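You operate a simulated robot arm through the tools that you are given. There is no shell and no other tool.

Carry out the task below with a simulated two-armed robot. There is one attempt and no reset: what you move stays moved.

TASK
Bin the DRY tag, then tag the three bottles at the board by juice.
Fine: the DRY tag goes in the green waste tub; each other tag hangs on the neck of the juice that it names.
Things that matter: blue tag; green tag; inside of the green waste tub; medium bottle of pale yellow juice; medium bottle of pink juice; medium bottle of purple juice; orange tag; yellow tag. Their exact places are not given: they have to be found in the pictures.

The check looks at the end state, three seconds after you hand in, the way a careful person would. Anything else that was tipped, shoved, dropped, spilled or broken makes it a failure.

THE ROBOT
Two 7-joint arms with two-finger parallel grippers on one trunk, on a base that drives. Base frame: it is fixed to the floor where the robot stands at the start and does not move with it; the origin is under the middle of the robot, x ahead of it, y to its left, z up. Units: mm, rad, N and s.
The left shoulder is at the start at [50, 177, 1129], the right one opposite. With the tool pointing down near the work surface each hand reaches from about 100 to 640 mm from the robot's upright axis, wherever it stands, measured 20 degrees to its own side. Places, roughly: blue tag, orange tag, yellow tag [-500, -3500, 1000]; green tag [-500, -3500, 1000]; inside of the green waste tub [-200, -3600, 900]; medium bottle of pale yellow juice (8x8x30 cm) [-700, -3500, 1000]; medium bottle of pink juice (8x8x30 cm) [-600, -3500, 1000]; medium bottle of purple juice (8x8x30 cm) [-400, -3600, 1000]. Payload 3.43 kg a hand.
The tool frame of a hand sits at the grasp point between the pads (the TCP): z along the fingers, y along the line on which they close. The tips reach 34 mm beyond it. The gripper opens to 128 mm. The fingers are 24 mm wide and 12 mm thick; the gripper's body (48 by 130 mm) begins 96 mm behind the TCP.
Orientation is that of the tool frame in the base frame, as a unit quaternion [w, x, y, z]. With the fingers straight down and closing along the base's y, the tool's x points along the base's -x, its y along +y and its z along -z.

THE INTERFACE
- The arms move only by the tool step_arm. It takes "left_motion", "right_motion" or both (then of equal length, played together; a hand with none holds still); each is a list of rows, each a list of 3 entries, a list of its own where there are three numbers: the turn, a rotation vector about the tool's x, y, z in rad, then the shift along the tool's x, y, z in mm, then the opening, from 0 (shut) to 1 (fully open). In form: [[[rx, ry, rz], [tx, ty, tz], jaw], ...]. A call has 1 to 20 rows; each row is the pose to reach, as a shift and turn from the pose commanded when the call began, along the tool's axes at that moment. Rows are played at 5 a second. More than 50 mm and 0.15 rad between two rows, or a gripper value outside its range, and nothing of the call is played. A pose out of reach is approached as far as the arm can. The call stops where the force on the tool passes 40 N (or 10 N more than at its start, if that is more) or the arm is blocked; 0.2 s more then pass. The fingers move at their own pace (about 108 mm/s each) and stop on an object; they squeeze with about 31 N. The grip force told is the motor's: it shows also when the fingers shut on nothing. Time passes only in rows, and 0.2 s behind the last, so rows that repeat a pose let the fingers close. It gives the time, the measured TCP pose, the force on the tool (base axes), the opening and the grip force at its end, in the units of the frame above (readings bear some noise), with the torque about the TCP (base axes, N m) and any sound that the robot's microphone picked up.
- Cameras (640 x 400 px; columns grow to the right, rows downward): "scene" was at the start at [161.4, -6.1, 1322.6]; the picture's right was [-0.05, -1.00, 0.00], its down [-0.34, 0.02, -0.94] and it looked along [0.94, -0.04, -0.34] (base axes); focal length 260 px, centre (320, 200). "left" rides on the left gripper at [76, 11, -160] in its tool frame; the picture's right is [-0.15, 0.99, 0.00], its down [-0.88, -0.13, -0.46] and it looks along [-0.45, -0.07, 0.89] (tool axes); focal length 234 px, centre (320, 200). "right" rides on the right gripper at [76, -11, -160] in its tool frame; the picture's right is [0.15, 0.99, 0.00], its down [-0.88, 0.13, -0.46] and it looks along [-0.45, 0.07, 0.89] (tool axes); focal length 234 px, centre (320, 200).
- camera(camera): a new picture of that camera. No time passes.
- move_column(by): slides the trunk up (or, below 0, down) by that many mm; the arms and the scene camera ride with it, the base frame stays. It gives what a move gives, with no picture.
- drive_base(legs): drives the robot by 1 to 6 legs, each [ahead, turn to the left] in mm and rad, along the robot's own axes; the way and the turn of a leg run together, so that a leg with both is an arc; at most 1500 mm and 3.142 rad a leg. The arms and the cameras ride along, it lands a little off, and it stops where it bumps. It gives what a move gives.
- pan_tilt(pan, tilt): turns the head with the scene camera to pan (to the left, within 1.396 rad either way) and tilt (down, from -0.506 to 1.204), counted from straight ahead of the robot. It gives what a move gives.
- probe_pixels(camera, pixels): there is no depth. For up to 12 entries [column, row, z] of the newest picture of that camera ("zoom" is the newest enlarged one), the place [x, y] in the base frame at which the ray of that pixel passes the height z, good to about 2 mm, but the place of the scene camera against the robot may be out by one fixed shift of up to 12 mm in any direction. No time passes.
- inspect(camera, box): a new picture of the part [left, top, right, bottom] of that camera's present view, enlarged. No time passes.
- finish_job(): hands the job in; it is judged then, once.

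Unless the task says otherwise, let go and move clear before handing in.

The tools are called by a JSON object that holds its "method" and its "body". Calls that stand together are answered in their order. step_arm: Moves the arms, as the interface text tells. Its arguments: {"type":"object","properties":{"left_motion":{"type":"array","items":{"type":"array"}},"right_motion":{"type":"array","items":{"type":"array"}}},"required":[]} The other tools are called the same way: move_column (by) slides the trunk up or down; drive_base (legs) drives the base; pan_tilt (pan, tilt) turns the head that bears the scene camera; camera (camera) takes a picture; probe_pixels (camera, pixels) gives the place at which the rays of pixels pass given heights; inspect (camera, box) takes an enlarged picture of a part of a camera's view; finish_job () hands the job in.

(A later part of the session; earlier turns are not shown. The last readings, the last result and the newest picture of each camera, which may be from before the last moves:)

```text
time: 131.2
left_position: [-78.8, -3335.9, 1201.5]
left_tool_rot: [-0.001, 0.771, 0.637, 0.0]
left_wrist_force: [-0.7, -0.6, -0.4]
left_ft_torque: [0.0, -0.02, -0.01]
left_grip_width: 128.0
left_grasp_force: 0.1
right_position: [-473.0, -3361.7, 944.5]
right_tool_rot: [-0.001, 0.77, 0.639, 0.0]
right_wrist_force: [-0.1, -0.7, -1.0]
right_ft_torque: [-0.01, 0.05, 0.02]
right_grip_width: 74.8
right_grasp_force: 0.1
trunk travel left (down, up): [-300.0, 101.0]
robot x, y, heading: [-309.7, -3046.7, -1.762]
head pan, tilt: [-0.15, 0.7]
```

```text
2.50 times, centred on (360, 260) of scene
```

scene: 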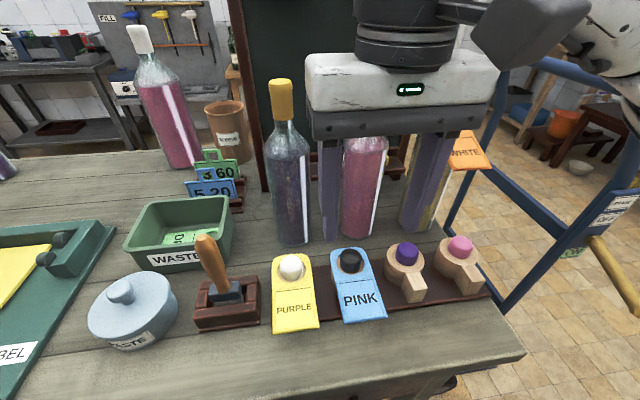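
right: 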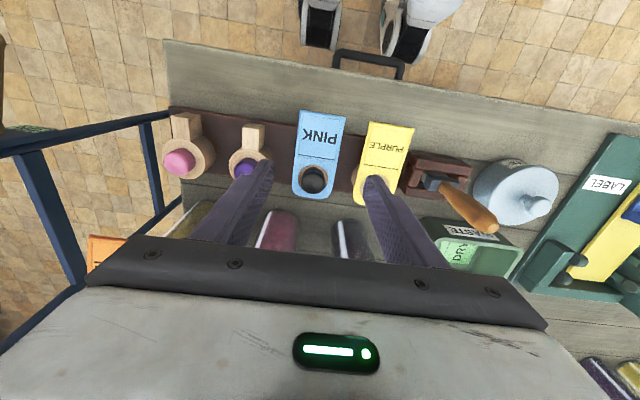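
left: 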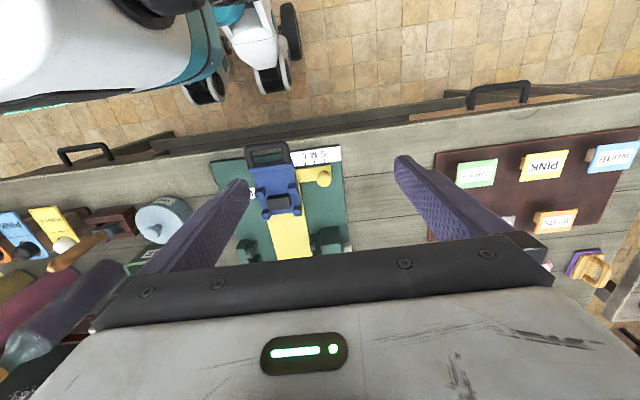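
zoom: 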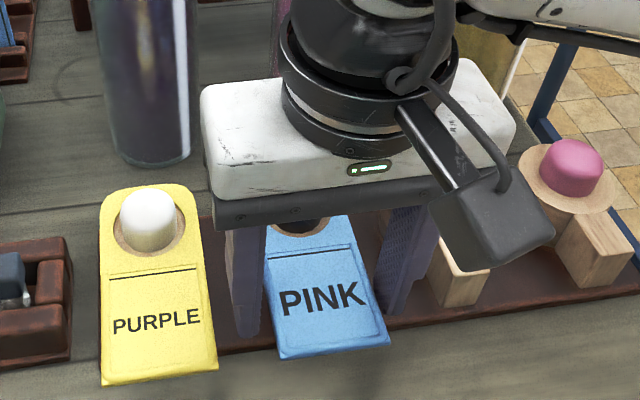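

The fingers straddle the blue tag evenly. I close and then lift straight up off the black cap.

{"method": "step_arm", "body": {"right_motion": [[[0, 0, 0], [0, 0, 0], 0.53], [[0, 0, 0], [0, 0, 0], 0.49], [[0, 0, 0], [0, 0, 0], 0.45], [[0, 0, 0], [0, 0, 0], 0.4], [[0, 0, 0], [0, 0, 0], 0.4], [[0, 0, 0], [0, 0, -8], 0.4], [[0, 0, 0], [0, 0, -16], 0.4], [[0, 0, 0], [0, 0, -26], 0.4], [[0, 0, 0], [0, 0, -40], 0.4], [[0, 0, 0], [0, 0, -60], 0.4], [[0, 0, 0], [0, 0, -90], 0.4]]}}

{"method": "camera", "body": {"camera": "right"}}

{"method": "inspect", "body": {"camera": "right", "box": [260, 190, 380, 265]}}

{"method": "camera", "body": {"camera": "scene"}}

```text
time: 133.6
left_position: [-78.2, -3336.6, 1201.2]
left_tool_rot: [0.0, 0.771, 0.637, 0.0]
left_wrist_force: [0.9, -0.2, 0.1]
left_ft_torque: [0.02, 0.01, 0.02]
left_grip_width: 128.1
left_grasp_force: 0.0
right_position: [-470.8, -3361.0, 1033.0]
right_tool_rot: [-0.001, 0.769, 0.639, 0.0]
right_wrist_force: [-0.7, 0.4, 0.0]
right_ft_torque: [-0.02, -0.02, -0.02]
right_grip_width: 60.1
right_grasp_force: 30.2
trunk travel left (down, up): [-300.0, 101.0]
robot x, y, heading: [-313.3, -3044.8, -1.754]
head pan, tilt: [-0.15, 0.7]
```

```text
taken
```

right: 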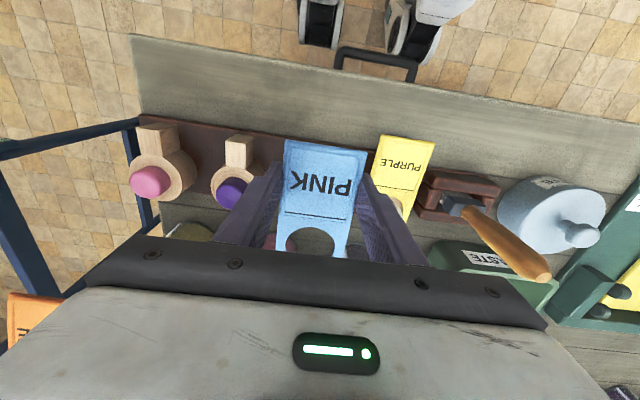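

```text
5.33 times, centred on (320, 228) of right
```

zoom: 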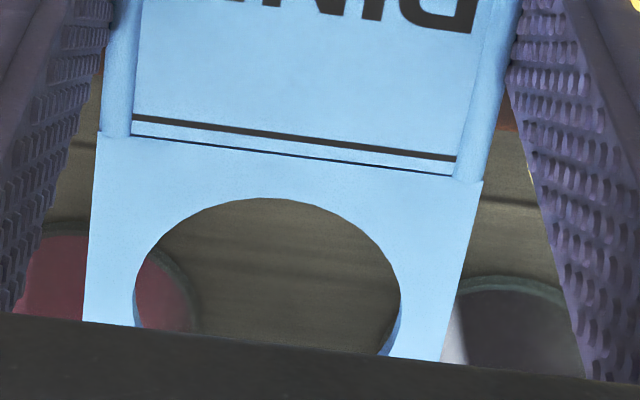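

```text
taken
```

scene: 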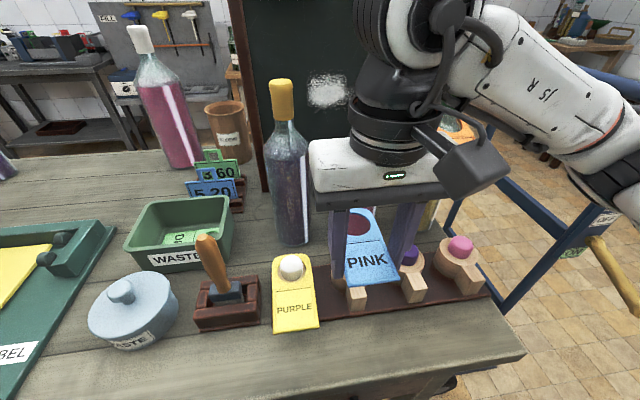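

The blue tag is free. I raise it above bottle height and carry it toward the pink bottle, stopping short to check.

{"method": "step_arm", "body": {"right_motion": [[[0, 0, 0], [0, 0, -45], 0.4], [[0, 0, 0], [0, 0, -90], 0.4], [[0, 0, 0], [0, 0, -135], 0.4], [[0, 0, 0], [0, 0, -177], 0.4], [[0, 0, 0], [-32, -16, -177], 0.4], [[0, 0, 0], [-64, -32, -177], 0.4], [[0, 0, 0], [-93, -47, -177], 0.4]]}}

{"method": "camera", "body": {"camera": "right"}}

{"method": "inspect", "body": {"camera": "right", "box": [260, 190, 380, 265]}}

{"method": "camera", "body": {"camera": "scene"}}

```text
time: 135.2
left_position: [-78.7, -3335.5, 1201.8]
left_tool_rot: [0.0, 0.771, 0.637, 0.001]
left_wrist_force: [-0.6, 0.0, -0.5]
left_ft_torque: [0.02, 0.0, 0.02]
left_grip_width: 128.1
left_grasp_force: 0.0
right_position: [-537.8, -3443.2, 1207.5]
right_tool_rot: [-0.001, 0.769, 0.639, 0.001]
right_wrist_force: [0.0, -0.4, -0.3]
right_ft_torque: [0.01, -0.01, 0.01]
right_grip_width: 60.2
right_grasp_force: 30.3
trunk travel left (down, up): [-300.0, 101.0]
robot x, y, heading: [-312.3, -3046.0, -1.756]
head pan, tilt: [-0.15, 0.7]
```

```text
taken
```

right: 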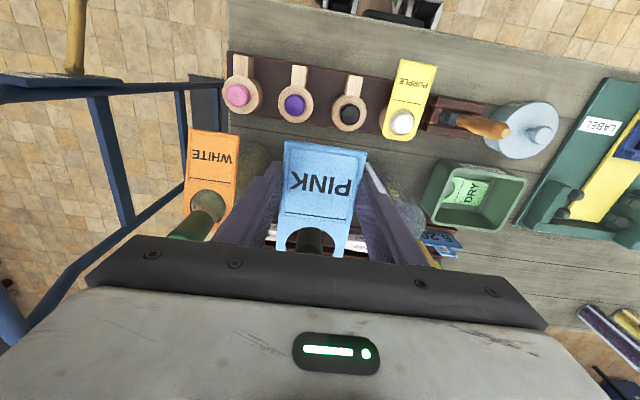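

```text
5.33 times, centred on (320, 228) of right
```

zoom: 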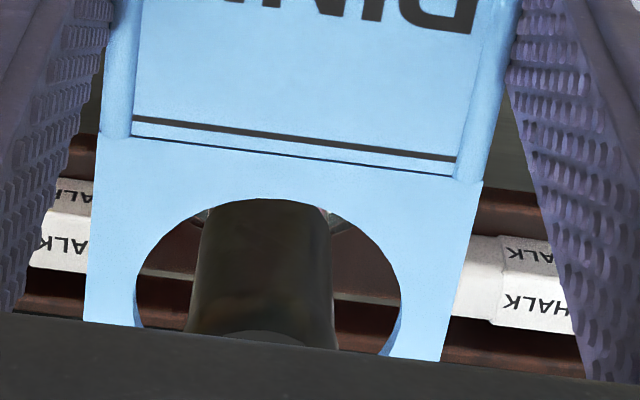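

```text
taken
```

scene: 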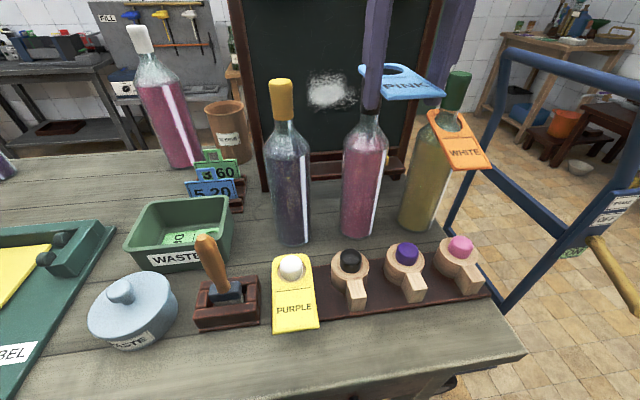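

{"method": "probe_pixels", "body": {"camera": "right", "pixels": [[309.7, 252.2, 1180], [310.2, 227.5, 1199.5], [285.5, 245, 1199.5], [335, 247, 1199.5]]}}

{"method": "step_arm", "body": {"right_motion": [[[0, 0, 0], [-17, 0, 0], 0.4], [[0, 0, 0], [-34, 1, 0], 0.4], [[0, 0, 0], [-34, 1, 5], 0.4]]}}

{"method": "camera", "body": {"camera": "right"}}

{"method": "inspect", "body": {"camera": "right", "box": [260, 190, 380, 265]}}

```text
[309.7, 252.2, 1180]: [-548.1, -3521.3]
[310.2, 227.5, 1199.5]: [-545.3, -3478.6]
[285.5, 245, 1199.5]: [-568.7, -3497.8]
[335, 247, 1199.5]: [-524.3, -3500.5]
```

```text
time: 136.0
left_position: [-79.9, -3335.1, 1202.1]
left_tool_rot: [-0.001, 0.771, 0.636, -0.001]
left_wrist_force: [0.0, -0.2, 0.3]
left_ft_torque: [0.03, 0.0, -0.03]
left_grip_width: 127.9
left_grasp_force: 0.0
right_position: [-540.9, -3480.1, 1204.0]
right_tool_rot: [-0.001, 0.77, 0.639, 0.001]
right_wrist_force: [0.6, -0.2, -0.3]
right_ft_torque: [0.0, 0.0, 0.0]
right_grip_width: 60.3
right_grasp_force: 31.5
trunk travel left (down, up): [-300.0, 101.0]
robot x, y, heading: [-308.8, -3046.9, -1.758]
head pan, tilt: [-0.15, 0.7]
```

```text
taken
```

right: 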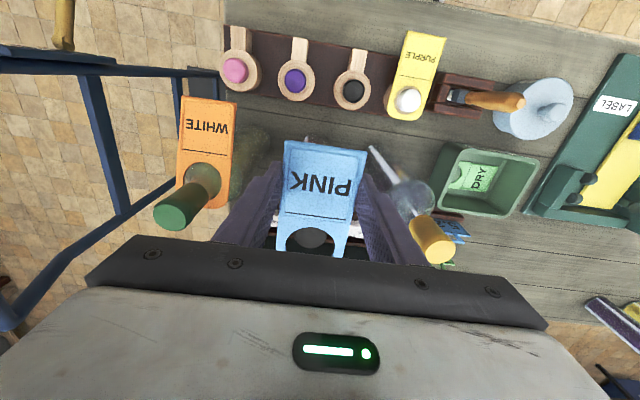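

```text
5.33 times, centred on (320, 228) of right
```

zoom: 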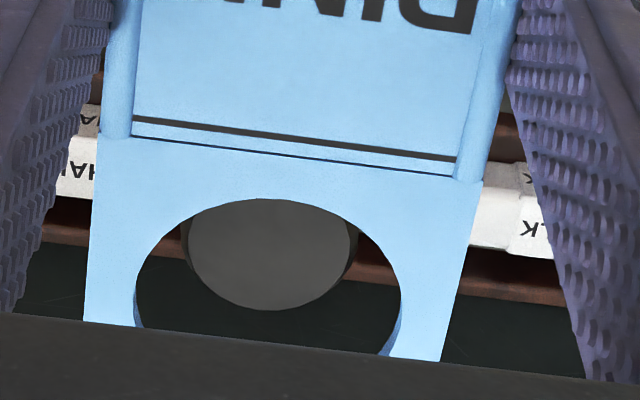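

{"method": "probe_pixels", "body": {"camera": "right", "pixels": [[310.5, 248.8, 1180], [294.9, 236.5, 1180], [326.2, 236.5, 1180], [310.2, 227.5, 1196], [285.5, 245, 1196], [335, 247, 1196]]}}

```text
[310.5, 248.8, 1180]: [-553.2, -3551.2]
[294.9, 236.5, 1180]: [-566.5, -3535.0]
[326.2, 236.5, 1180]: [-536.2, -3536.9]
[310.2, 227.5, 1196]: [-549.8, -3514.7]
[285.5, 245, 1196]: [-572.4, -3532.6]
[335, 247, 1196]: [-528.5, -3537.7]
```

The black stopper is centred in the hole within a millimetre or two. I lower slowly, checking halfway.

{"method": "step_arm", "body": {"right_motion": [[[0, 0, 0], [0, 0, 8], 0.4], [[0, 0, 0], [0, 0, 16], 0.4], [[0, 0, 0], [0, 0, 24], 0.4]]}}

{"method": "inspect", "body": {"camera": "right", "box": [260, 190, 380, 265]}}

{"method": "inspect", "body": {"camera": "scene", "box": [310, 30, 490, 150]}}

```text
time: 136.8
left_position: [-77.5, -3335.4, 1201.5]
left_tool_rot: [0.0, 0.771, 0.637, -0.001]
left_wrist_force: [0.4, -0.2, -0.6]
left_ft_torque: [-0.01, -0.03, -0.01]
left_grip_width: 127.8
left_grasp_force: 0.0
right_position: [-542.4, -3480.5, 1181.0]
right_tool_rot: [0.0, 0.77, 0.639, 0.0]
right_wrist_force: [-0.8, 0.7, -0.1]
right_ft_torque: [0.0, 0.01, -0.03]
right_grip_width: 60.4
right_grasp_force: 31.3
trunk travel left (down, up): [-300.0, 101.0]
robot x, y, heading: [-313.2, -3044.4, -1.764]
head pan, tilt: [-0.15, 0.7]
```

```text
5.33 times, centred on (320, 228) of right
```

zoom: 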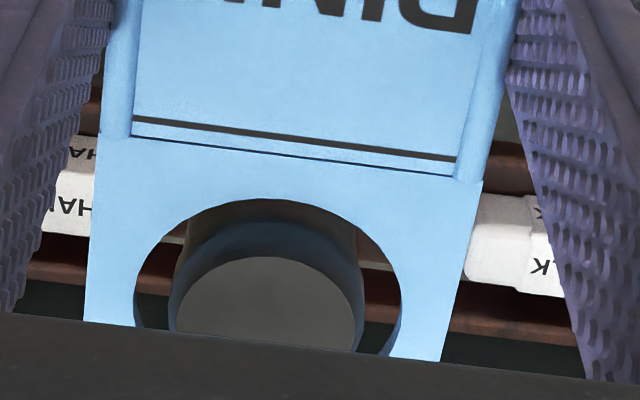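

```text
3.33 times, centred on (400, 90) of scene
```

zoom: 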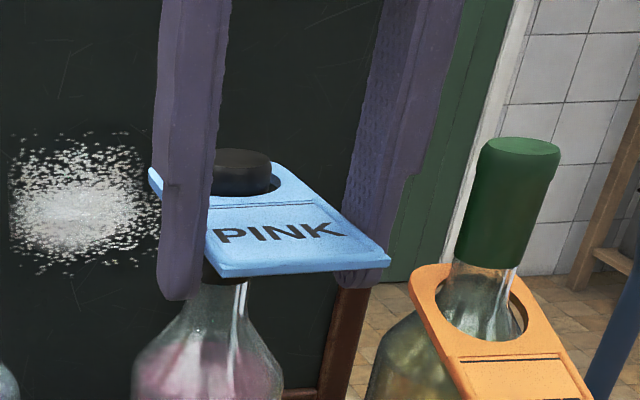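

Well centred. I continue down to the neck.

{"method": "step_arm", "body": {"right_motion": [[[0, 0, 0], [0, 0, 8], 0.4], [[0, 0, 0], [0, 0, 16], 0.4], [[0, 0, 0], [0, 0, 24], 0.4], [[0, 0, 0], [0, 0, 32], 0.4], [[0, 0, 0], [0, 0, 40], 0.4], [[0, 0, 0], [0, 0, 47], 0.4], [[0, 0, 0], [0, 0, 53], 0.4]]}}

{"method": "inspect", "body": {"camera": "right", "box": [260, 190, 380, 265]}}

{"method": "inspect", "body": {"camera": "scene", "box": [310, 50, 490, 170]}}

```text
time: 138.4
left_position: [-78.4, -3336.3, 1201.4]
left_tool_rot: [0.0, 0.772, 0.636, 0.0]
left_wrist_force: [-1.4, -0.9, 0.2]
left_ft_torque: [-0.01, -0.02, -0.01]
left_grip_width: 127.9
left_grasp_force: 0.1
right_position: [-541.8, -3481.5, 1126.9]
right_tool_rot: [-0.001, 0.77, 0.638, 0.002]
right_wrist_force: [-0.2, 0.3, -0.3]
right_ft_torque: [0.0, 0.0, -0.01]
right_grip_width: 60.3
right_grasp_force: 31.3
trunk travel left (down, up): [-300.0, 101.0]
robot x, y, heading: [-309.0, -3044.8, -1.758]
head pan, tilt: [-0.15, 0.7]
```

```text
5.33 times, centred on (320, 228) of right
```

zoom: 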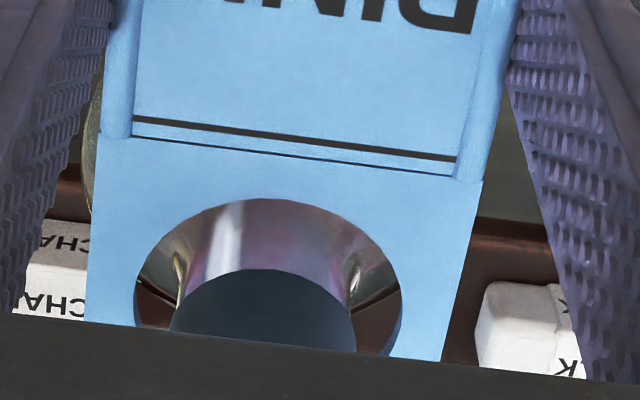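

```text
3.33 times, centred on (400, 110) of scene
```

zoom: 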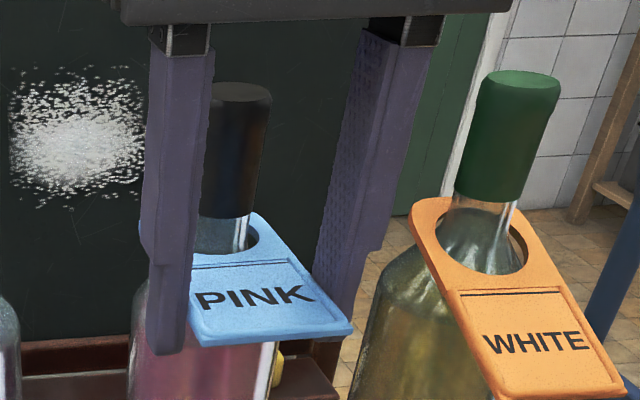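

The hole is around the neck with no contact force. I release, wait, and lift straight up.

{"method": "step_arm", "body": {"right_motion": [[[0, 0, 0], [0, 0, 0], 0.5], [[0, 0, 0], [0, 0, 0], 0.55], [[0, 0, 0], [0, 0, 0], 0.6], [[0, 0, 0], [0, 0, 0], 0.62], [[0, 0, 0], [0, 0, 0], 0.62]]}}

{"method": "camera", "body": {"camera": "right"}}

{"method": "inspect", "body": {"camera": "scene", "box": [310, 50, 490, 170]}}

```text
time: 139.6
left_position: [-78.6, -3335.8, 1201.3]
left_tool_rot: [0.0, 0.771, 0.637, 0.0]
left_wrist_force: [1.4, 0.2, -0.7]
left_ft_torque: [-0.05, 0.01, -0.02]
left_grip_width: 128.0
left_grasp_force: 0.0
right_position: [-540.8, -3481.1, 1126.8]
right_tool_rot: [-0.001, 0.769, 0.639, 0.002]
right_wrist_force: [0.1, 0.1, 0.7]
right_ft_torque: [-0.01, -0.02, 0.0]
right_grip_width: 79.4
right_grasp_force: 0.1
trunk travel left (down, up): [-300.0, 101.0]
robot x, y, heading: [-310.7, -3046.2, -1.764]
head pan, tilt: [-0.15, 0.7]
```

```text
taken
```

right: 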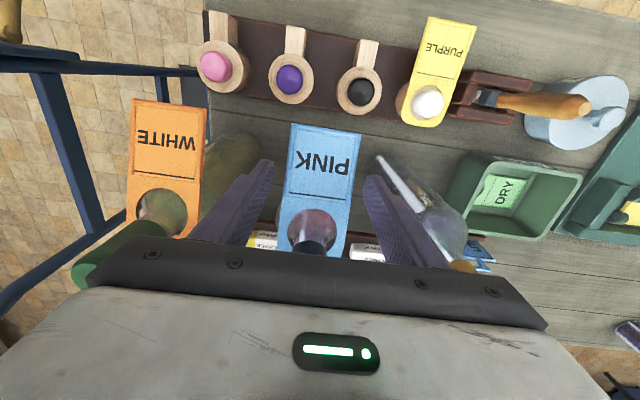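

```text
3.33 times, centred on (400, 110) of scene
```

zoom: 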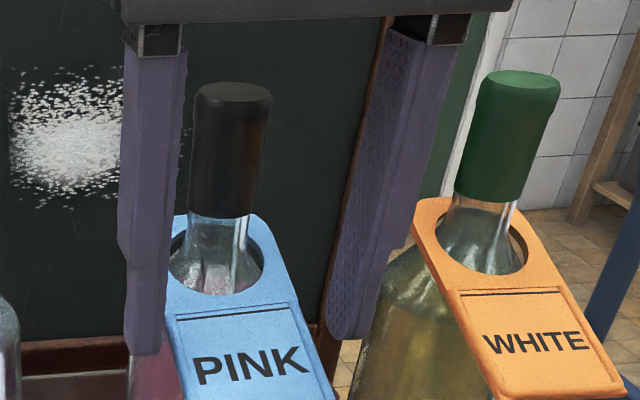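

PINK hangs properly on the pink bottle. I lift clear and move above the yellow tag, staying high because the wooden handle beside it may rise to about z 1060.

{"method": "step_arm", "body": {"right_motion": [[[0, 0, 0], [0, 0, -20], 0.62], [[0, 0, 0], [0, 0, -45], 0.62], [[0, 0, 0], [0, 0, -80], 0.62], [[0, 0, 0], [10, 2, -108], 0.62], [[0, 0, 0], [45, 15, -108], 0.62], [[0, 0, 0], [80, 35, -108], 0.62], [[0, 0, 0], [115, 65, -105], 0.62], [[0, 0, 0], [138, 100, -85], 0.62], [[0, 0, 0], [143, 128, -50], 0.62], [[0, 0, 0], [143, 136, -5], 0.62]]}}

{"method": "camera", "body": {"camera": "right"}}

{"method": "inspect", "body": {"camera": "right", "box": [200, 60, 440, 260]}}

{"method": "camera", "body": {"camera": "scene"}}

```text
time: 141.8
left_position: [-79.9, -3336.5, 1201.3]
left_tool_rot: [-0.001, 0.771, 0.636, 0.0]
left_wrist_force: [-0.1, -0.6, 0.5]
left_ft_torque: [-0.01, -0.03, -0.04]
left_grip_width: 128.1
left_grasp_force: 0.1
right_position: [-382.9, -3361.9, 1133.7]
right_tool_rot: [-0.001, 0.769, 0.639, 0.001]
right_wrist_force: [1.0, 0.2, 0.4]
right_ft_torque: [0.02, 0.03, -0.01]
right_grip_width: 79.3
right_grasp_force: 0.1
trunk travel left (down, up): [-300.0, 101.0]
robot x, y, heading: [-310.0, -3043.3, -1.764]
head pan, tilt: [-0.15, 0.7]
```

```text
taken
```

right: 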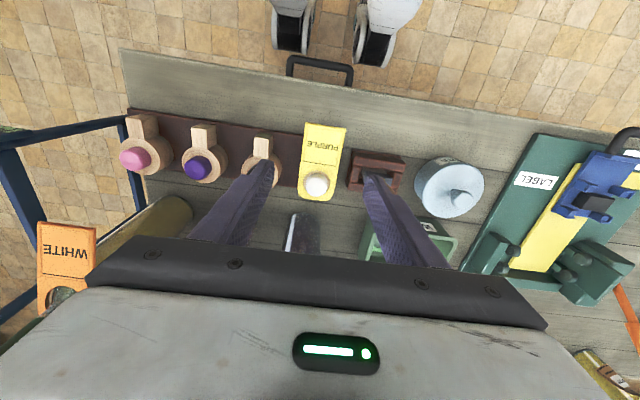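

```text
2.00 times, centred on (320, 160) of right
```

zoom: 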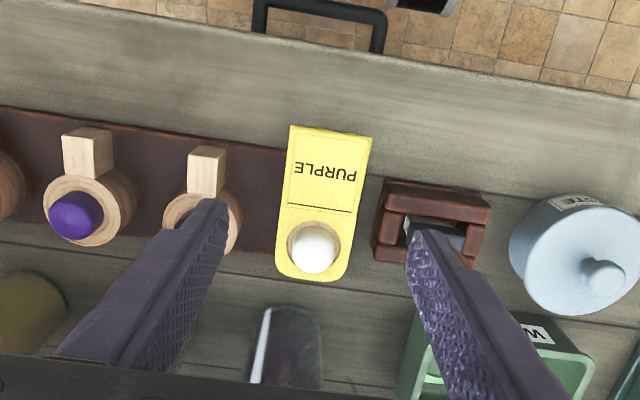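

```text
taken
```

scene: 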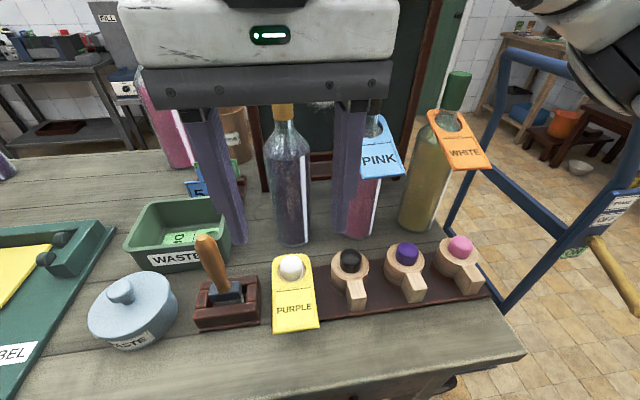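

The handle hides behind my finger here. I calibrate the scene camera on the yellow tag's known corners and probe the handle's top.

{"method": "inspect", "body": {"camera": "scene", "box": [180, 210, 340, 350]}}

{"method": "probe_pixels", "body": {"camera": "scene", "pixels": [[273, 333.5, 937], [320, 328, 937], [204, 237, 1000], [204, 237, 1050], [218, 285, 920], [260, 326, 885], [195, 332, 885]]}}

```text
2.86 times, centred on (260, 280) of scene
```

zoom: 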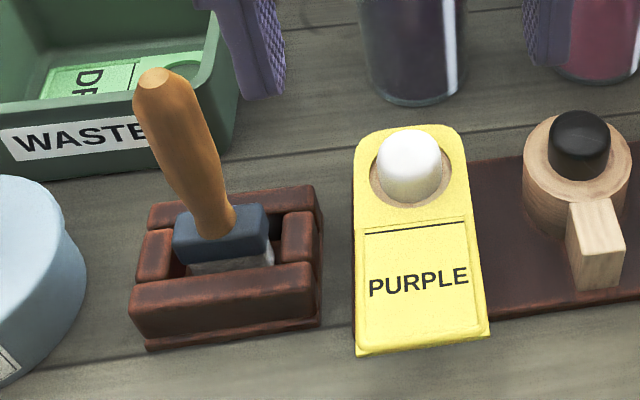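

```text
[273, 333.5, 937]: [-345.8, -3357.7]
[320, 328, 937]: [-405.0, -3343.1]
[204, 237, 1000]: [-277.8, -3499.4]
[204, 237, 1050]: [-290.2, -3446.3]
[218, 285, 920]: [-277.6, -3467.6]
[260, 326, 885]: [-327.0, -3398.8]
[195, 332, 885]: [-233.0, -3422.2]
```

{"method": "probe_pixels", "body": {"camera": "right", "pixels": [[305.5, 123, 937], [346, 128.5, 937], [313, 200.5, 937], [353, 149.5, 925], [347, 188, 925], [353, 149.5, 900], [347, 188, 900], [316, 184, 965]]}}

```text
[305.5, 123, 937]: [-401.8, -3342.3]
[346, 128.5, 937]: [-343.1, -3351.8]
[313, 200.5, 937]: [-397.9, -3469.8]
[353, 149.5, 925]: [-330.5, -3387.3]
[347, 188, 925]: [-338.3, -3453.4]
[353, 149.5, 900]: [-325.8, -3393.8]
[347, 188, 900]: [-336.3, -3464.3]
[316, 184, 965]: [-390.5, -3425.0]
```

The tool holder's corner is at (−330,−3387), so I grip the yellow tag only 13 mm from its near edge to stay clear of it. I descend to z ≈ 985 and check.

{"method": "step_arm", "body": {"right_motion": [[[0, 0, 0], [4, 7, 35], 0.6], [[0, 0, 0], [4, 7, 75], 0.57], [[0, 0, 0], [4, 7, 115], 0.5625], [[0, 0, 0], [4, 7, 148], 0.5625]]}}

{"method": "camera", "body": {"camera": "right"}}

{"method": "inspect", "body": {"camera": "right", "box": [200, 60, 440, 260]}}

{"method": "inspect", "body": {"camera": "scene", "box": [180, 180, 400, 350]}}

```text
time: 142.8
left_position: [-78.9, -3335.3, 1203.5]
left_tool_rot: [0.0, 0.771, 0.637, 0.0]
left_wrist_force: [-0.4, 0.2, -0.9]
left_ft_torque: [0.03, 0.01, -0.01]
left_grip_width: 128.1
left_grasp_force: 0.2
right_position: [-375.5, -3361.7, 983.4]
right_tool_rot: [0.0, 0.77, 0.639, 0.001]
right_wrist_force: [0.7, -0.8, -0.1]
right_ft_torque: [0.0, -0.01, 0.02]
right_grip_width: 72.0
right_grasp_force: 0.1
trunk travel left (down, up): [-300.0, 101.0]
robot x, y, heading: [-310.6, -3049.6, -1.76]
head pan, tilt: [-0.15, 0.7]
```

```text
taken
```

right: 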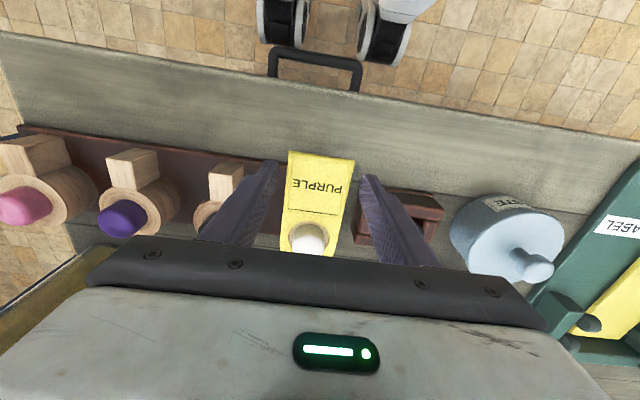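

```text
2.00 times, centred on (320, 160) of right
```

zoom: 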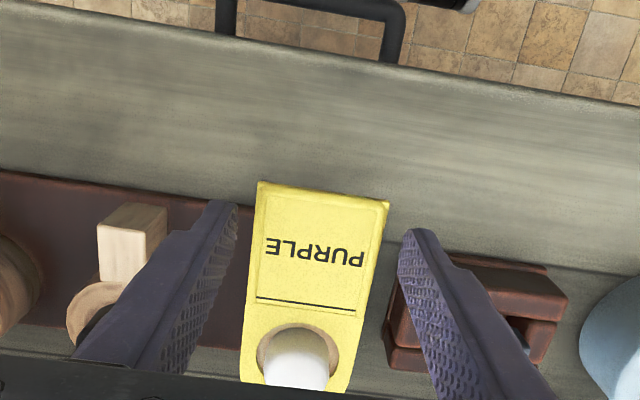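

```text
2.35 times, centred on (290, 265) of scene
```

zoom: 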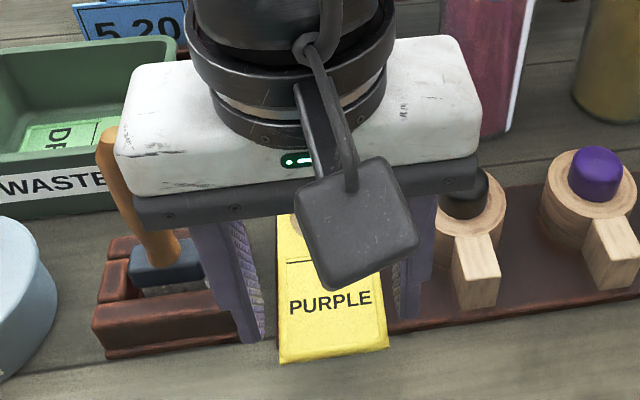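

Centred. I shift 4 mm back to keep the finger clear of the tool holder and go down the last 28 mm.

{"method": "step_arm", "body": {"right_motion": [[[0, 0, 0], [4, 0, 0], 0.5625], [[0, 0, 0], [4, 0, 10], 0.5625], [[0, 0, 0], [4, 0, 20], 0.5625], [[0, 0, 0], [4, 0, 28], 0.5625]]}}

{"method": "inspect", "body": {"camera": "right", "box": [200, 60, 440, 260]}}

{"method": "inspect", "body": {"camera": "scene", "box": [180, 180, 400, 350]}}

```text
time: 143.8
left_position: [-78.1, -3335.5, 1202.3]
left_tool_rot: [0.0, 0.771, 0.637, 0.0]
left_wrist_force: [0.7, 0.0, 0.5]
left_ft_torque: [0.03, 0.02, 0.01]
left_grip_width: 128.0
left_grasp_force: 0.0
right_position: [-374.0, -3357.0, 954.5]
right_tool_rot: [-0.001, 0.77, 0.638, 0.0]
right_wrist_force: [0.1, -0.8, 0.8]
right_ft_torque: [0.02, -0.02, -0.01]
right_grip_width: 72.1
right_grasp_force: 0.0
trunk travel left (down, up): [-300.0, 101.0]
robot x, y, heading: [-311.3, -3046.3, -1.757]
head pan, tilt: [-0.15, 0.7]
```

```text
2.00 times, centred on (320, 160) of right
```

zoom: 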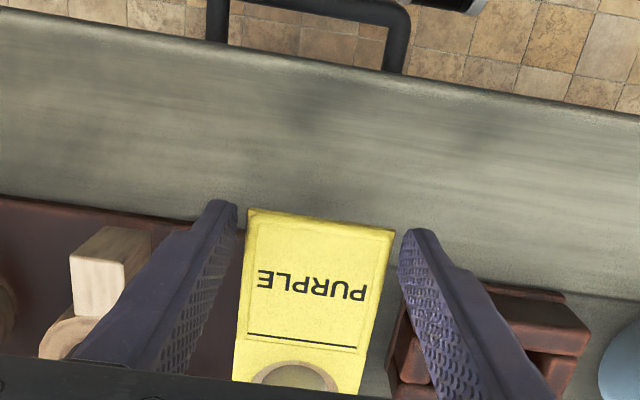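

```text
2.35 times, centred on (290, 265) of scene
```

zoom: 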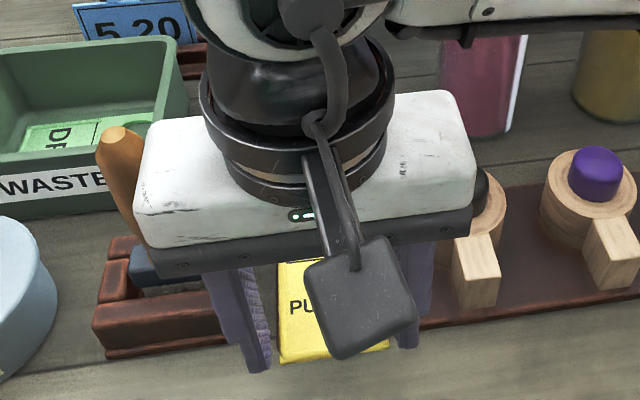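

{"method": "step_arm", "body": {"right_motion": [[[0, 0, 0], [0, 0, 0], 0.53], [[0, 0, 0], [0, 0, 0], 0.49], [[0, 0, 0], [0, 0, 0], 0.45], [[0, 0, 0], [0, 0, 0], 0.4], [[0, 0, 0], [0, 0, 0], 0.4]]}}

{"method": "inspect", "body": {"camera": "right", "box": [200, 60, 440, 260]}}

```text
time: 145.0
left_position: [-78.8, -3335.3, 1201.5]
left_tool_rot: [0.0, 0.771, 0.636, 0.001]
left_wrist_force: [0.3, -0.4, 0.7]
left_ft_torque: [0.01, -0.02, 0.0]
left_grip_width: 128.2
left_grasp_force: 0.1
right_position: [-373.3, -3356.7, 957.1]
right_tool_rot: [0.0, 0.77, 0.638, 0.001]
right_wrist_force: [0.3, 0.2, -0.4]
right_ft_torque: [-0.01, -0.02, -0.02]
right_grip_width: 60.2
right_grasp_force: 31.3
trunk travel left (down, up): [-300.0, 101.0]
robot x, y, heading: [-312.3, -3044.4, -1.762]
head pan, tilt: [-0.15, 0.7]
```

```text
2.00 times, centred on (320, 160) of right
```

zoom: 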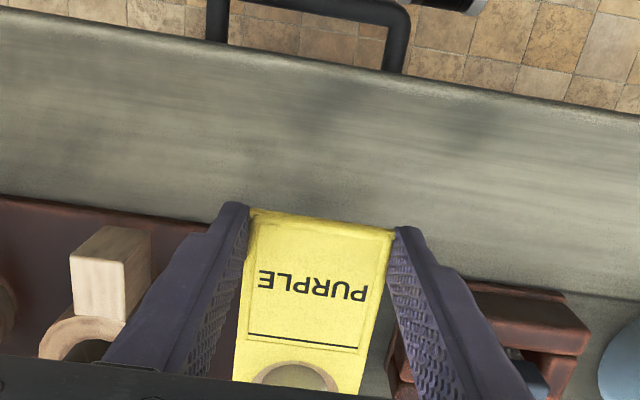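

Held at 60.2 mm. I lift straight up off the white cap in small steps.

{"method": "step_arm", "body": {"right_motion": [[[0, 0, 0], [0, 0, -8], 0.4], [[0, 0, 0], [0, 0, -16], 0.4], [[0, 0, 0], [0, 0, -26], 0.4], [[0, 0, 0], [0, 0, -40], 0.4], [[0, 0, 0], [0, 0, -60], 0.4], [[0, 0, 0], [0, 0, -90], 0.4]]}}

{"method": "camera", "body": {"camera": "right"}}

{"method": "inspect", "body": {"camera": "right", "box": [260, 190, 380, 265]}}

{"method": "camera", "body": {"camera": "scene"}}

```text
time: 146.4
left_position: [-78.5, -3335.1, 1203.0]
left_tool_rot: [0.0, 0.771, 0.636, 0.001]
left_wrist_force: [0.1, -0.1, 1.2]
left_ft_torque: [0.0, 0.01, -0.02]
left_grip_width: 127.9
left_grasp_force: 0.1
right_position: [-374.0, -3356.0, 1047.1]
right_tool_rot: [-0.002, 0.77, 0.638, 0.0]
right_wrist_force: [-0.4, 1.5, 0.4]
right_ft_torque: [0.0, 0.02, 0.02]
right_grip_width: 60.1
right_grasp_force: 31.7
trunk travel left (down, up): [-300.0, 101.0]
robot x, y, heading: [-309.8, -3043.1, -1.757]
head pan, tilt: [-0.15, 0.7]
```

```text
taken
```

right: 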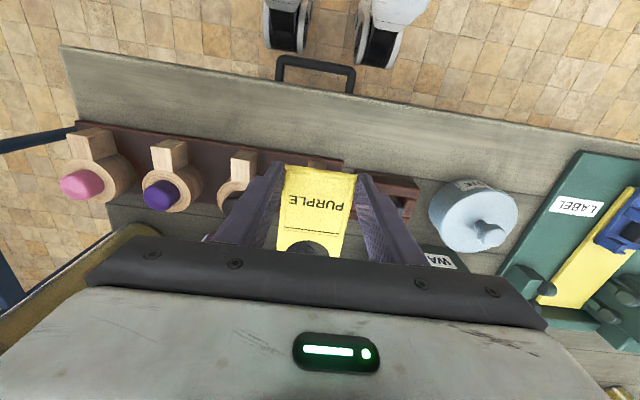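

```text
5.33 times, centred on (320, 228) of right
```

zoom: 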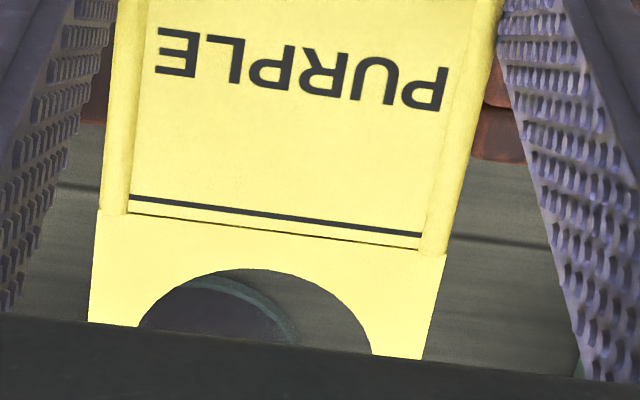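

```text
taken
```

scene: 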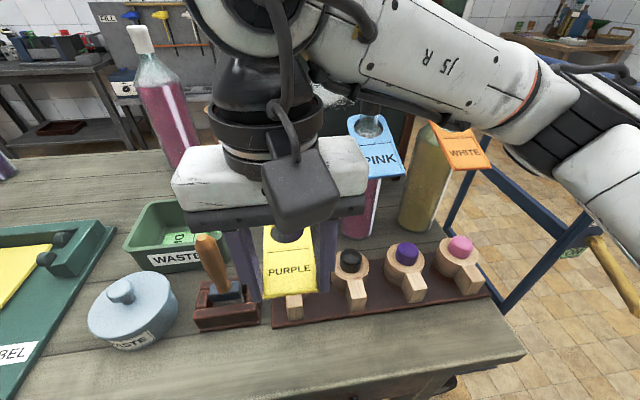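

{"method": "probe_pixels", "body": {"camera": "right", "pixels": [[308.4, 241.1, 1027], [286, 166, 1027], [358, 174, 1027], [286, 252, 1027], [329.8, 257, 1027]]}}

```text
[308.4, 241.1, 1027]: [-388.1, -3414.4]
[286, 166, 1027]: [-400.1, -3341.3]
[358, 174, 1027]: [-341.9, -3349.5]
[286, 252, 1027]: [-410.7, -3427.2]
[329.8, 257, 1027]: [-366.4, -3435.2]
```

The yellow tag is free; its hole is 82 mm ahead of the tool and 20 mm below. I raise it and go to a spot from which the yellow stopper is visible beside the tag, to measure it precisely.

{"method": "step_arm", "body": {"right_motion": [[[0, 0, 0], [0, 0, -45], 0.4], [[0, 0, 0], [0, 0, -90], 0.4], [[0, 0, 0], [0, 0, -135], 0.4], [[0, 0, 0], [0, 0, -183], 0.4], [[0, 0, 0], [-15, -40, -183], 0.4], [[0, 0, 0], [-35, -80, -183], 0.4], [[0, 0, 0], [-60, -105, -183], 0.4]]}}

{"method": "camera", "body": {"camera": "right"}}

{"method": "inspect", "body": {"camera": "right", "box": [370, 170, 530, 290]}}

{"method": "camera", "body": {"camera": "scene"}}

```text
time: 147.4
left_position: [-78.6, -3336.0, 1202.6]
left_tool_rot: [0.0, 0.771, 0.637, -0.001]
left_wrist_force: [0.4, 0.8, 0.2]
left_ft_torque: [0.01, -0.01, -0.01]
left_grip_width: 128.0
left_grasp_force: 0.0
right_position: [-373.5, -3364.4, 1214.9]
right_tool_rot: [-0.008, 0.772, 0.635, -0.005]
right_wrist_force: [-8.9, -13.1, -24.9]
right_ft_torque: [-0.05, -1.12, 0.63]
right_grip_width: 60.0
right_grasp_force: 30.8
trunk travel left (down, up): [-300.0, 101.0]
robot x, y, heading: [-307.0, -3043.0, -1.755]
head pan, tilt: [-0.15, 0.7]
stopped in row 5 (right hand): the force on the tool passed its limit at 52 N (the readings are from after the stop); the commanded pose is now the measured one
```

```text
taken
```

right: 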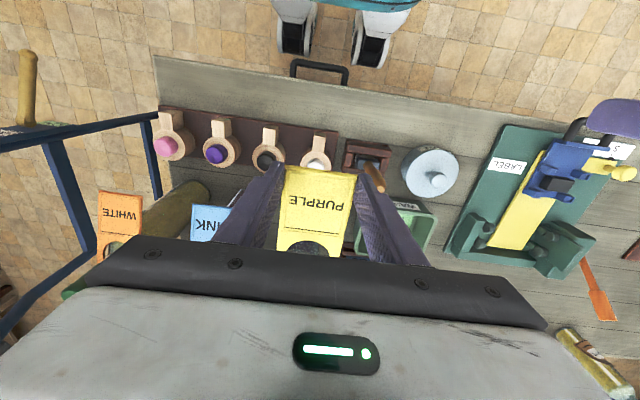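

```text
3.33 times, centred on (450, 230) of right
```

zoom: 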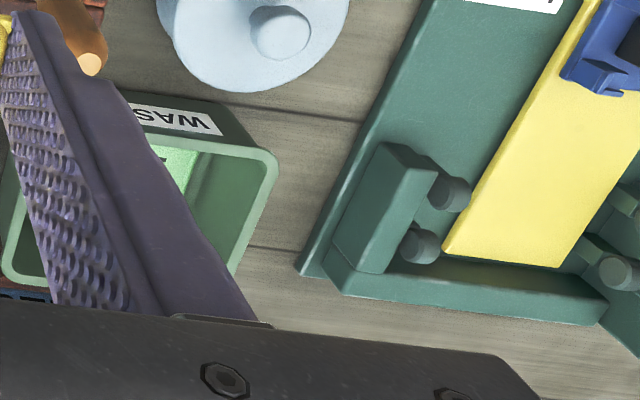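

```text
taken
```

scene: 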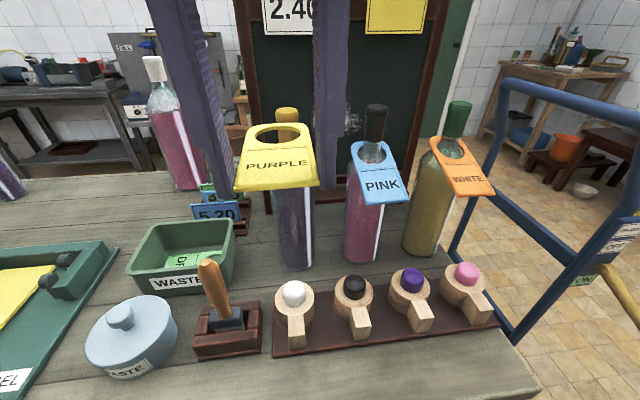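

The hand bumped my own head camera at this height (52 N; the scene view shifted a little); nothing on the bench was touched. I back away down and forward.

{"method": "step_arm", "body": {"right_motion": [[[0, 0, 0], [-5, 0, 10], 0.4], [[0, 0, 0], [-12, 0, 25], 0.4], [[0, 0, 0], [-20, -10, 40], 0.4]]}}

{"method": "camera", "body": {"camera": "scene"}}

{"method": "camera", "body": {"camera": "right"}}

```text
time: 148.2
left_position: [-78.2, -3336.1, 1201.6]
left_tool_rot: [0.0, 0.771, 0.637, 0.0]
left_wrist_force: [-0.7, 0.3, 0.1]
left_ft_torque: [-0.01, -0.02, 0.02]
left_grip_width: 127.8
left_grasp_force: 0.0
right_position: [-387.5, -3380.1, 1175.1]
right_tool_rot: [-0.005, 0.772, 0.636, -0.003]
right_wrist_force: [-0.7, 0.0, 0.6]
right_ft_torque: [0.01, -0.03, 0.01]
right_grip_width: 60.1
right_grasp_force: 31.0
trunk travel left (down, up): [-300.0, 101.0]
robot x, y, heading: [-312.2, -3042.8, -1.758]
head pan, tilt: [-0.15, 0.7]
```

```text
taken
```

scene: 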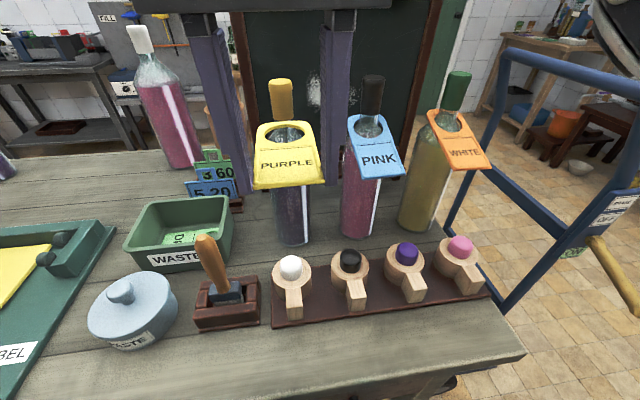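

```text
taken
```

right: 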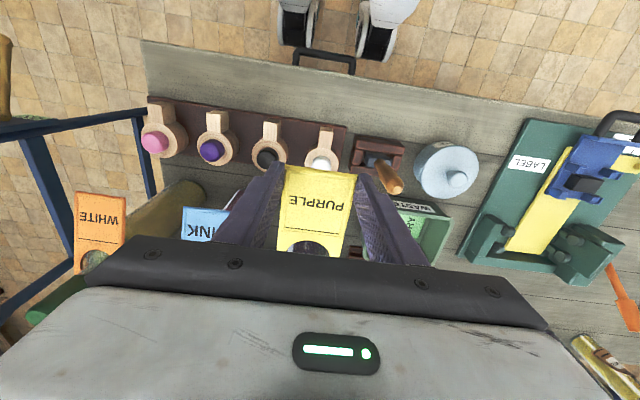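

All is well again: forces are nil, the head is back in place and the tag is still held. I go right first, then up, keeping away from my head, to view the yellow stopper from the side.

{"method": "step_arm", "body": {"right_motion": [[[-0.006, 0, 0], [-12, -40, 0], 0.4], [[-0.0115, -0.002, 0], [-32, -86, -5], 0.4], [[-0.0115, -0.002, 0], [-34, -90, -30], 0.4], [[-0.0115, -0.002, 0], [-38, -95, -53], 0.4], [[-0.0115, -0.002, 0], [-60, -115, -53], 0.4], [[-0.0115, -0.002, 0], [-86, -134, -53], 0.4]]}}

{"method": "camera", "body": {"camera": "right"}}

{"method": "inspect", "body": {"camera": "right", "box": [370, 170, 530, 290]}}

{"method": "camera", "body": {"camera": "scene"}}

```text
refused: row 2 steps farther than a row can; nothing moved
```

```text
taken
```

right: 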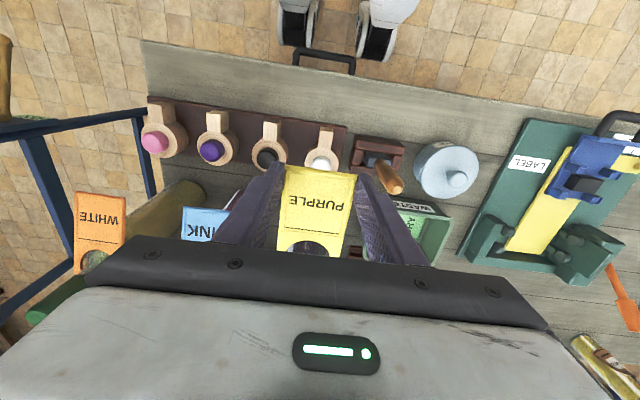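

```text
3.33 times, centred on (450, 230) of right
```

zoom: 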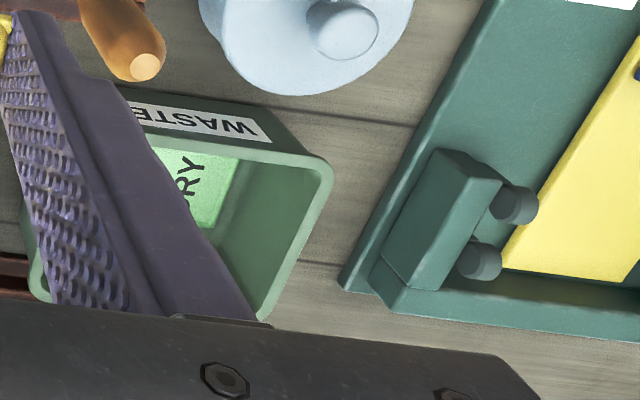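

```text
taken
```

scene: 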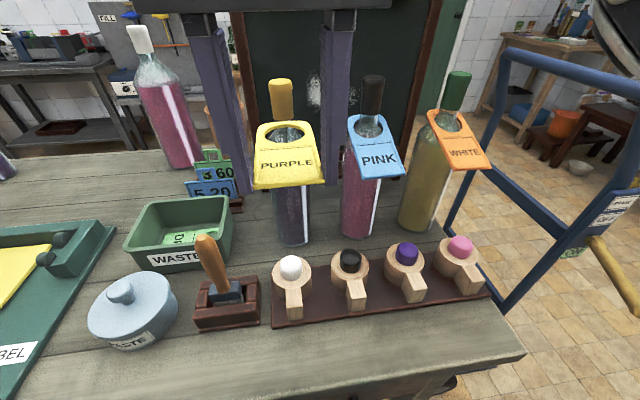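

One step was too long; I resend with smaller ones.

{"method": "step_arm", "body": {"right_motion": [[[-0.006, 0, 0], [-12, -40, 0], 0.4], [[-0.0115, -0.002, 0], [-25, -70, -3], 0.4], [[-0.0115, -0.002, 0], [-34, -92, -25], 0.4], [[-0.0115, -0.002, 0], [-38, -97, -53], 0.4], [[-0.0115, -0.002, 0], [-60, -115, -53], 0.4], [[-0.0115, -0.002, 0], [-86, -134, -53], 0.4]]}}

{"method": "camera", "body": {"camera": "right"}}

{"method": "inspect", "body": {"camera": "right", "box": [370, 170, 530, 290]}}

{"method": "camera", "body": {"camera": "scene"}}

```text
time: 149.7
left_position: [-78.7, -3336.4, 1200.6]
left_tool_rot: [-0.001, 0.771, 0.637, 0.0]
left_wrist_force: [-0.2, 0.5, -0.1]
left_ft_torque: [-0.01, -0.01, -0.04]
left_grip_width: 128.2
left_grasp_force: 0.0
right_position: [-534.8, -3438.5, 1228.8]
right_tool_rot: [0.001, 0.771, 0.637, -0.001]
right_wrist_force: [-0.5, 0.0, 0.4]
right_ft_torque: [0.02, 0.02, -0.04]
right_grip_width: 60.0
right_grasp_force: 30.8
trunk travel left (down, up): [-300.0, 101.0]
robot x, y, heading: [-311.4, -3045.4, -1.754]
head pan, tilt: [-0.15, 0.7]
```

```text
taken
```

right: 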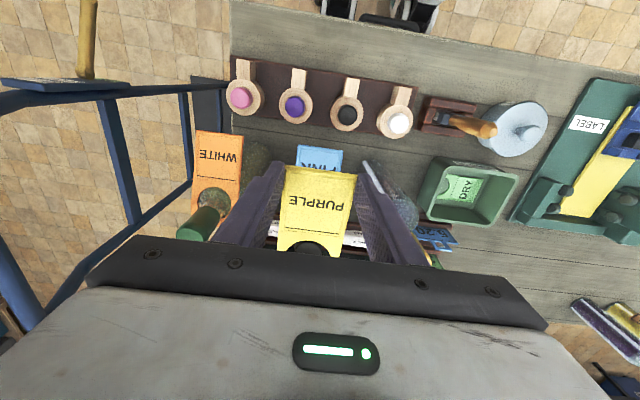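

```text
3.33 times, centred on (450, 230) of right
```

zoom: 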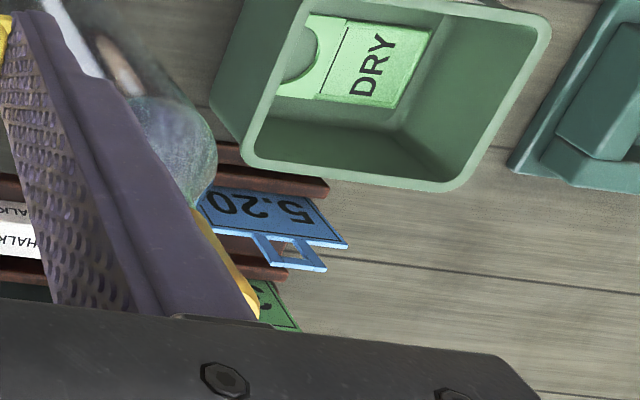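

```text
taken
```

scene: 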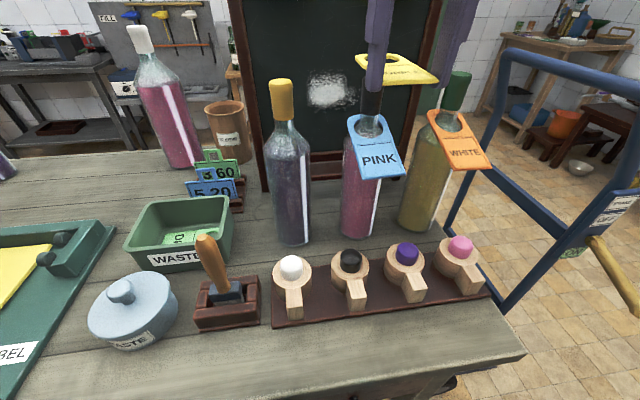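

{"method": "step_arm", "body": {"right_motion": [[[0, 0, 0], [-22, -4, 0], 0.4], [[0, 0, 0], [-44, -7, 0], 0.4]]}}

{"method": "camera", "body": {"camera": "right"}}

{"method": "inspect", "body": {"camera": "right", "box": [370, 180, 490, 270]}}

```text
time: 150.2
left_position: [-78.0, -3338.3, 1202.1]
left_tool_rot: [-0.001, 0.77, 0.637, -0.001]
left_wrist_force: [0.2, -0.7, 0.3]
left_ft_torque: [-0.03, 0.03, 0.0]
left_grip_width: 128.1
left_grasp_force: 0.1
right_position: [-549.7, -3483.0, 1231.0]
right_tool_rot: [0.0, 0.772, 0.635, 0.0]
right_wrist_force: [0.9, -0.8, 0.6]
right_ft_torque: [0.0, 0.03, -0.02]
right_grip_width: 60.2
right_grasp_force: 31.4
trunk travel left (down, up): [-300.0, 101.0]
robot x, y, heading: [-310.2, -3047.1, -1.756]
head pan, tilt: [-0.15, 0.7]
```

```text
taken
```

right: 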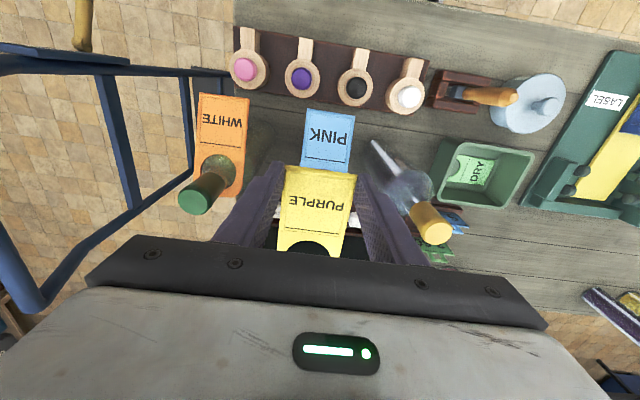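

```text
4.44 times, centred on (430, 225) of right
```

zoom: 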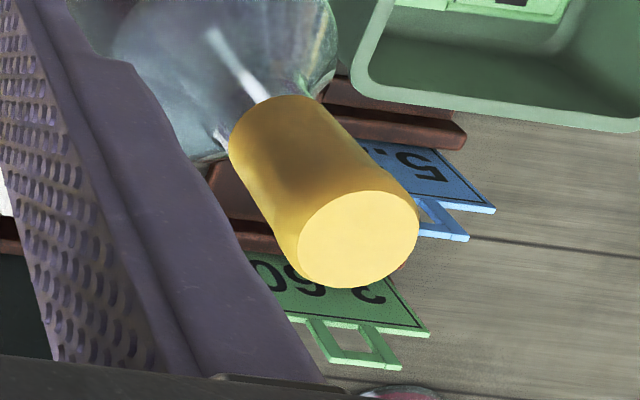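

{"method": "probe_pixels", "body": {"camera": "zoom", "pixels": [[358, 239.5, 1180], [297, 245, 1180], [419, 234, 1180]]}}

{"method": "inspect", "body": {"camera": "right", "box": [150, 150, 270, 240]}}

```text
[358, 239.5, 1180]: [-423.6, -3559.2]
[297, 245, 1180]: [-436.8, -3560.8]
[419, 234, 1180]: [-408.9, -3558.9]
```

```text
4.44 times, centred on (210, 195) of right
```

zoom: 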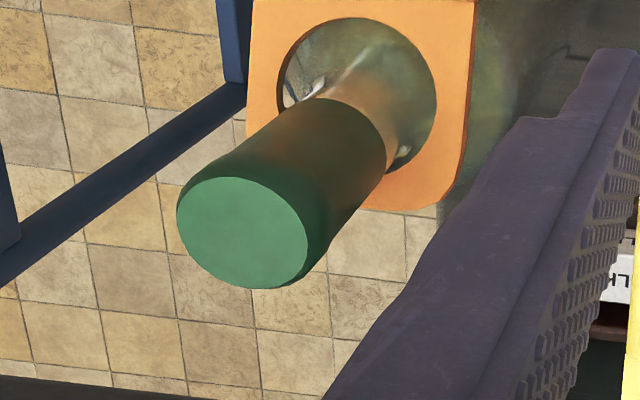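

{"method": "probe_pixels", "body": {"camera": "zoom", "pixels": [[242, 232.5, 1180]]}}

```text
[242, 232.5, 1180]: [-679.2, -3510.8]
```

The purple bottle's axis is (−423.6,−3559.2) (the green stopper check agrees to 1 mm). I recheck the hole's place in the hand.

{"method": "inspect", "body": {"camera": "right", "box": [260, 155, 380, 265]}}

{"method": "probe_pixels", "body": {"camera": "zoom", "pixels": [[100, 100, 1211]]}}

```text
3.64 times, centred on (320, 210) of right
```

zoom: 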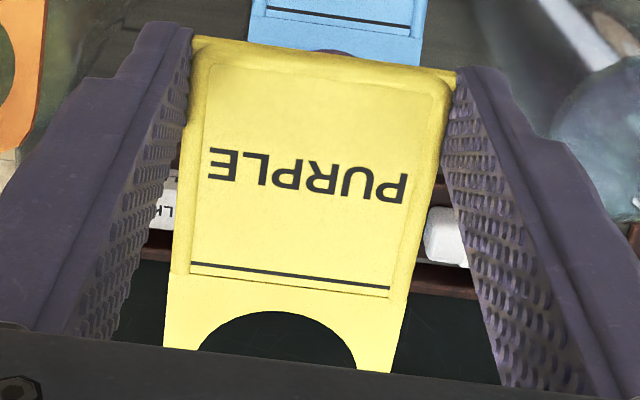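

```text
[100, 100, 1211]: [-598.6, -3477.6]
```

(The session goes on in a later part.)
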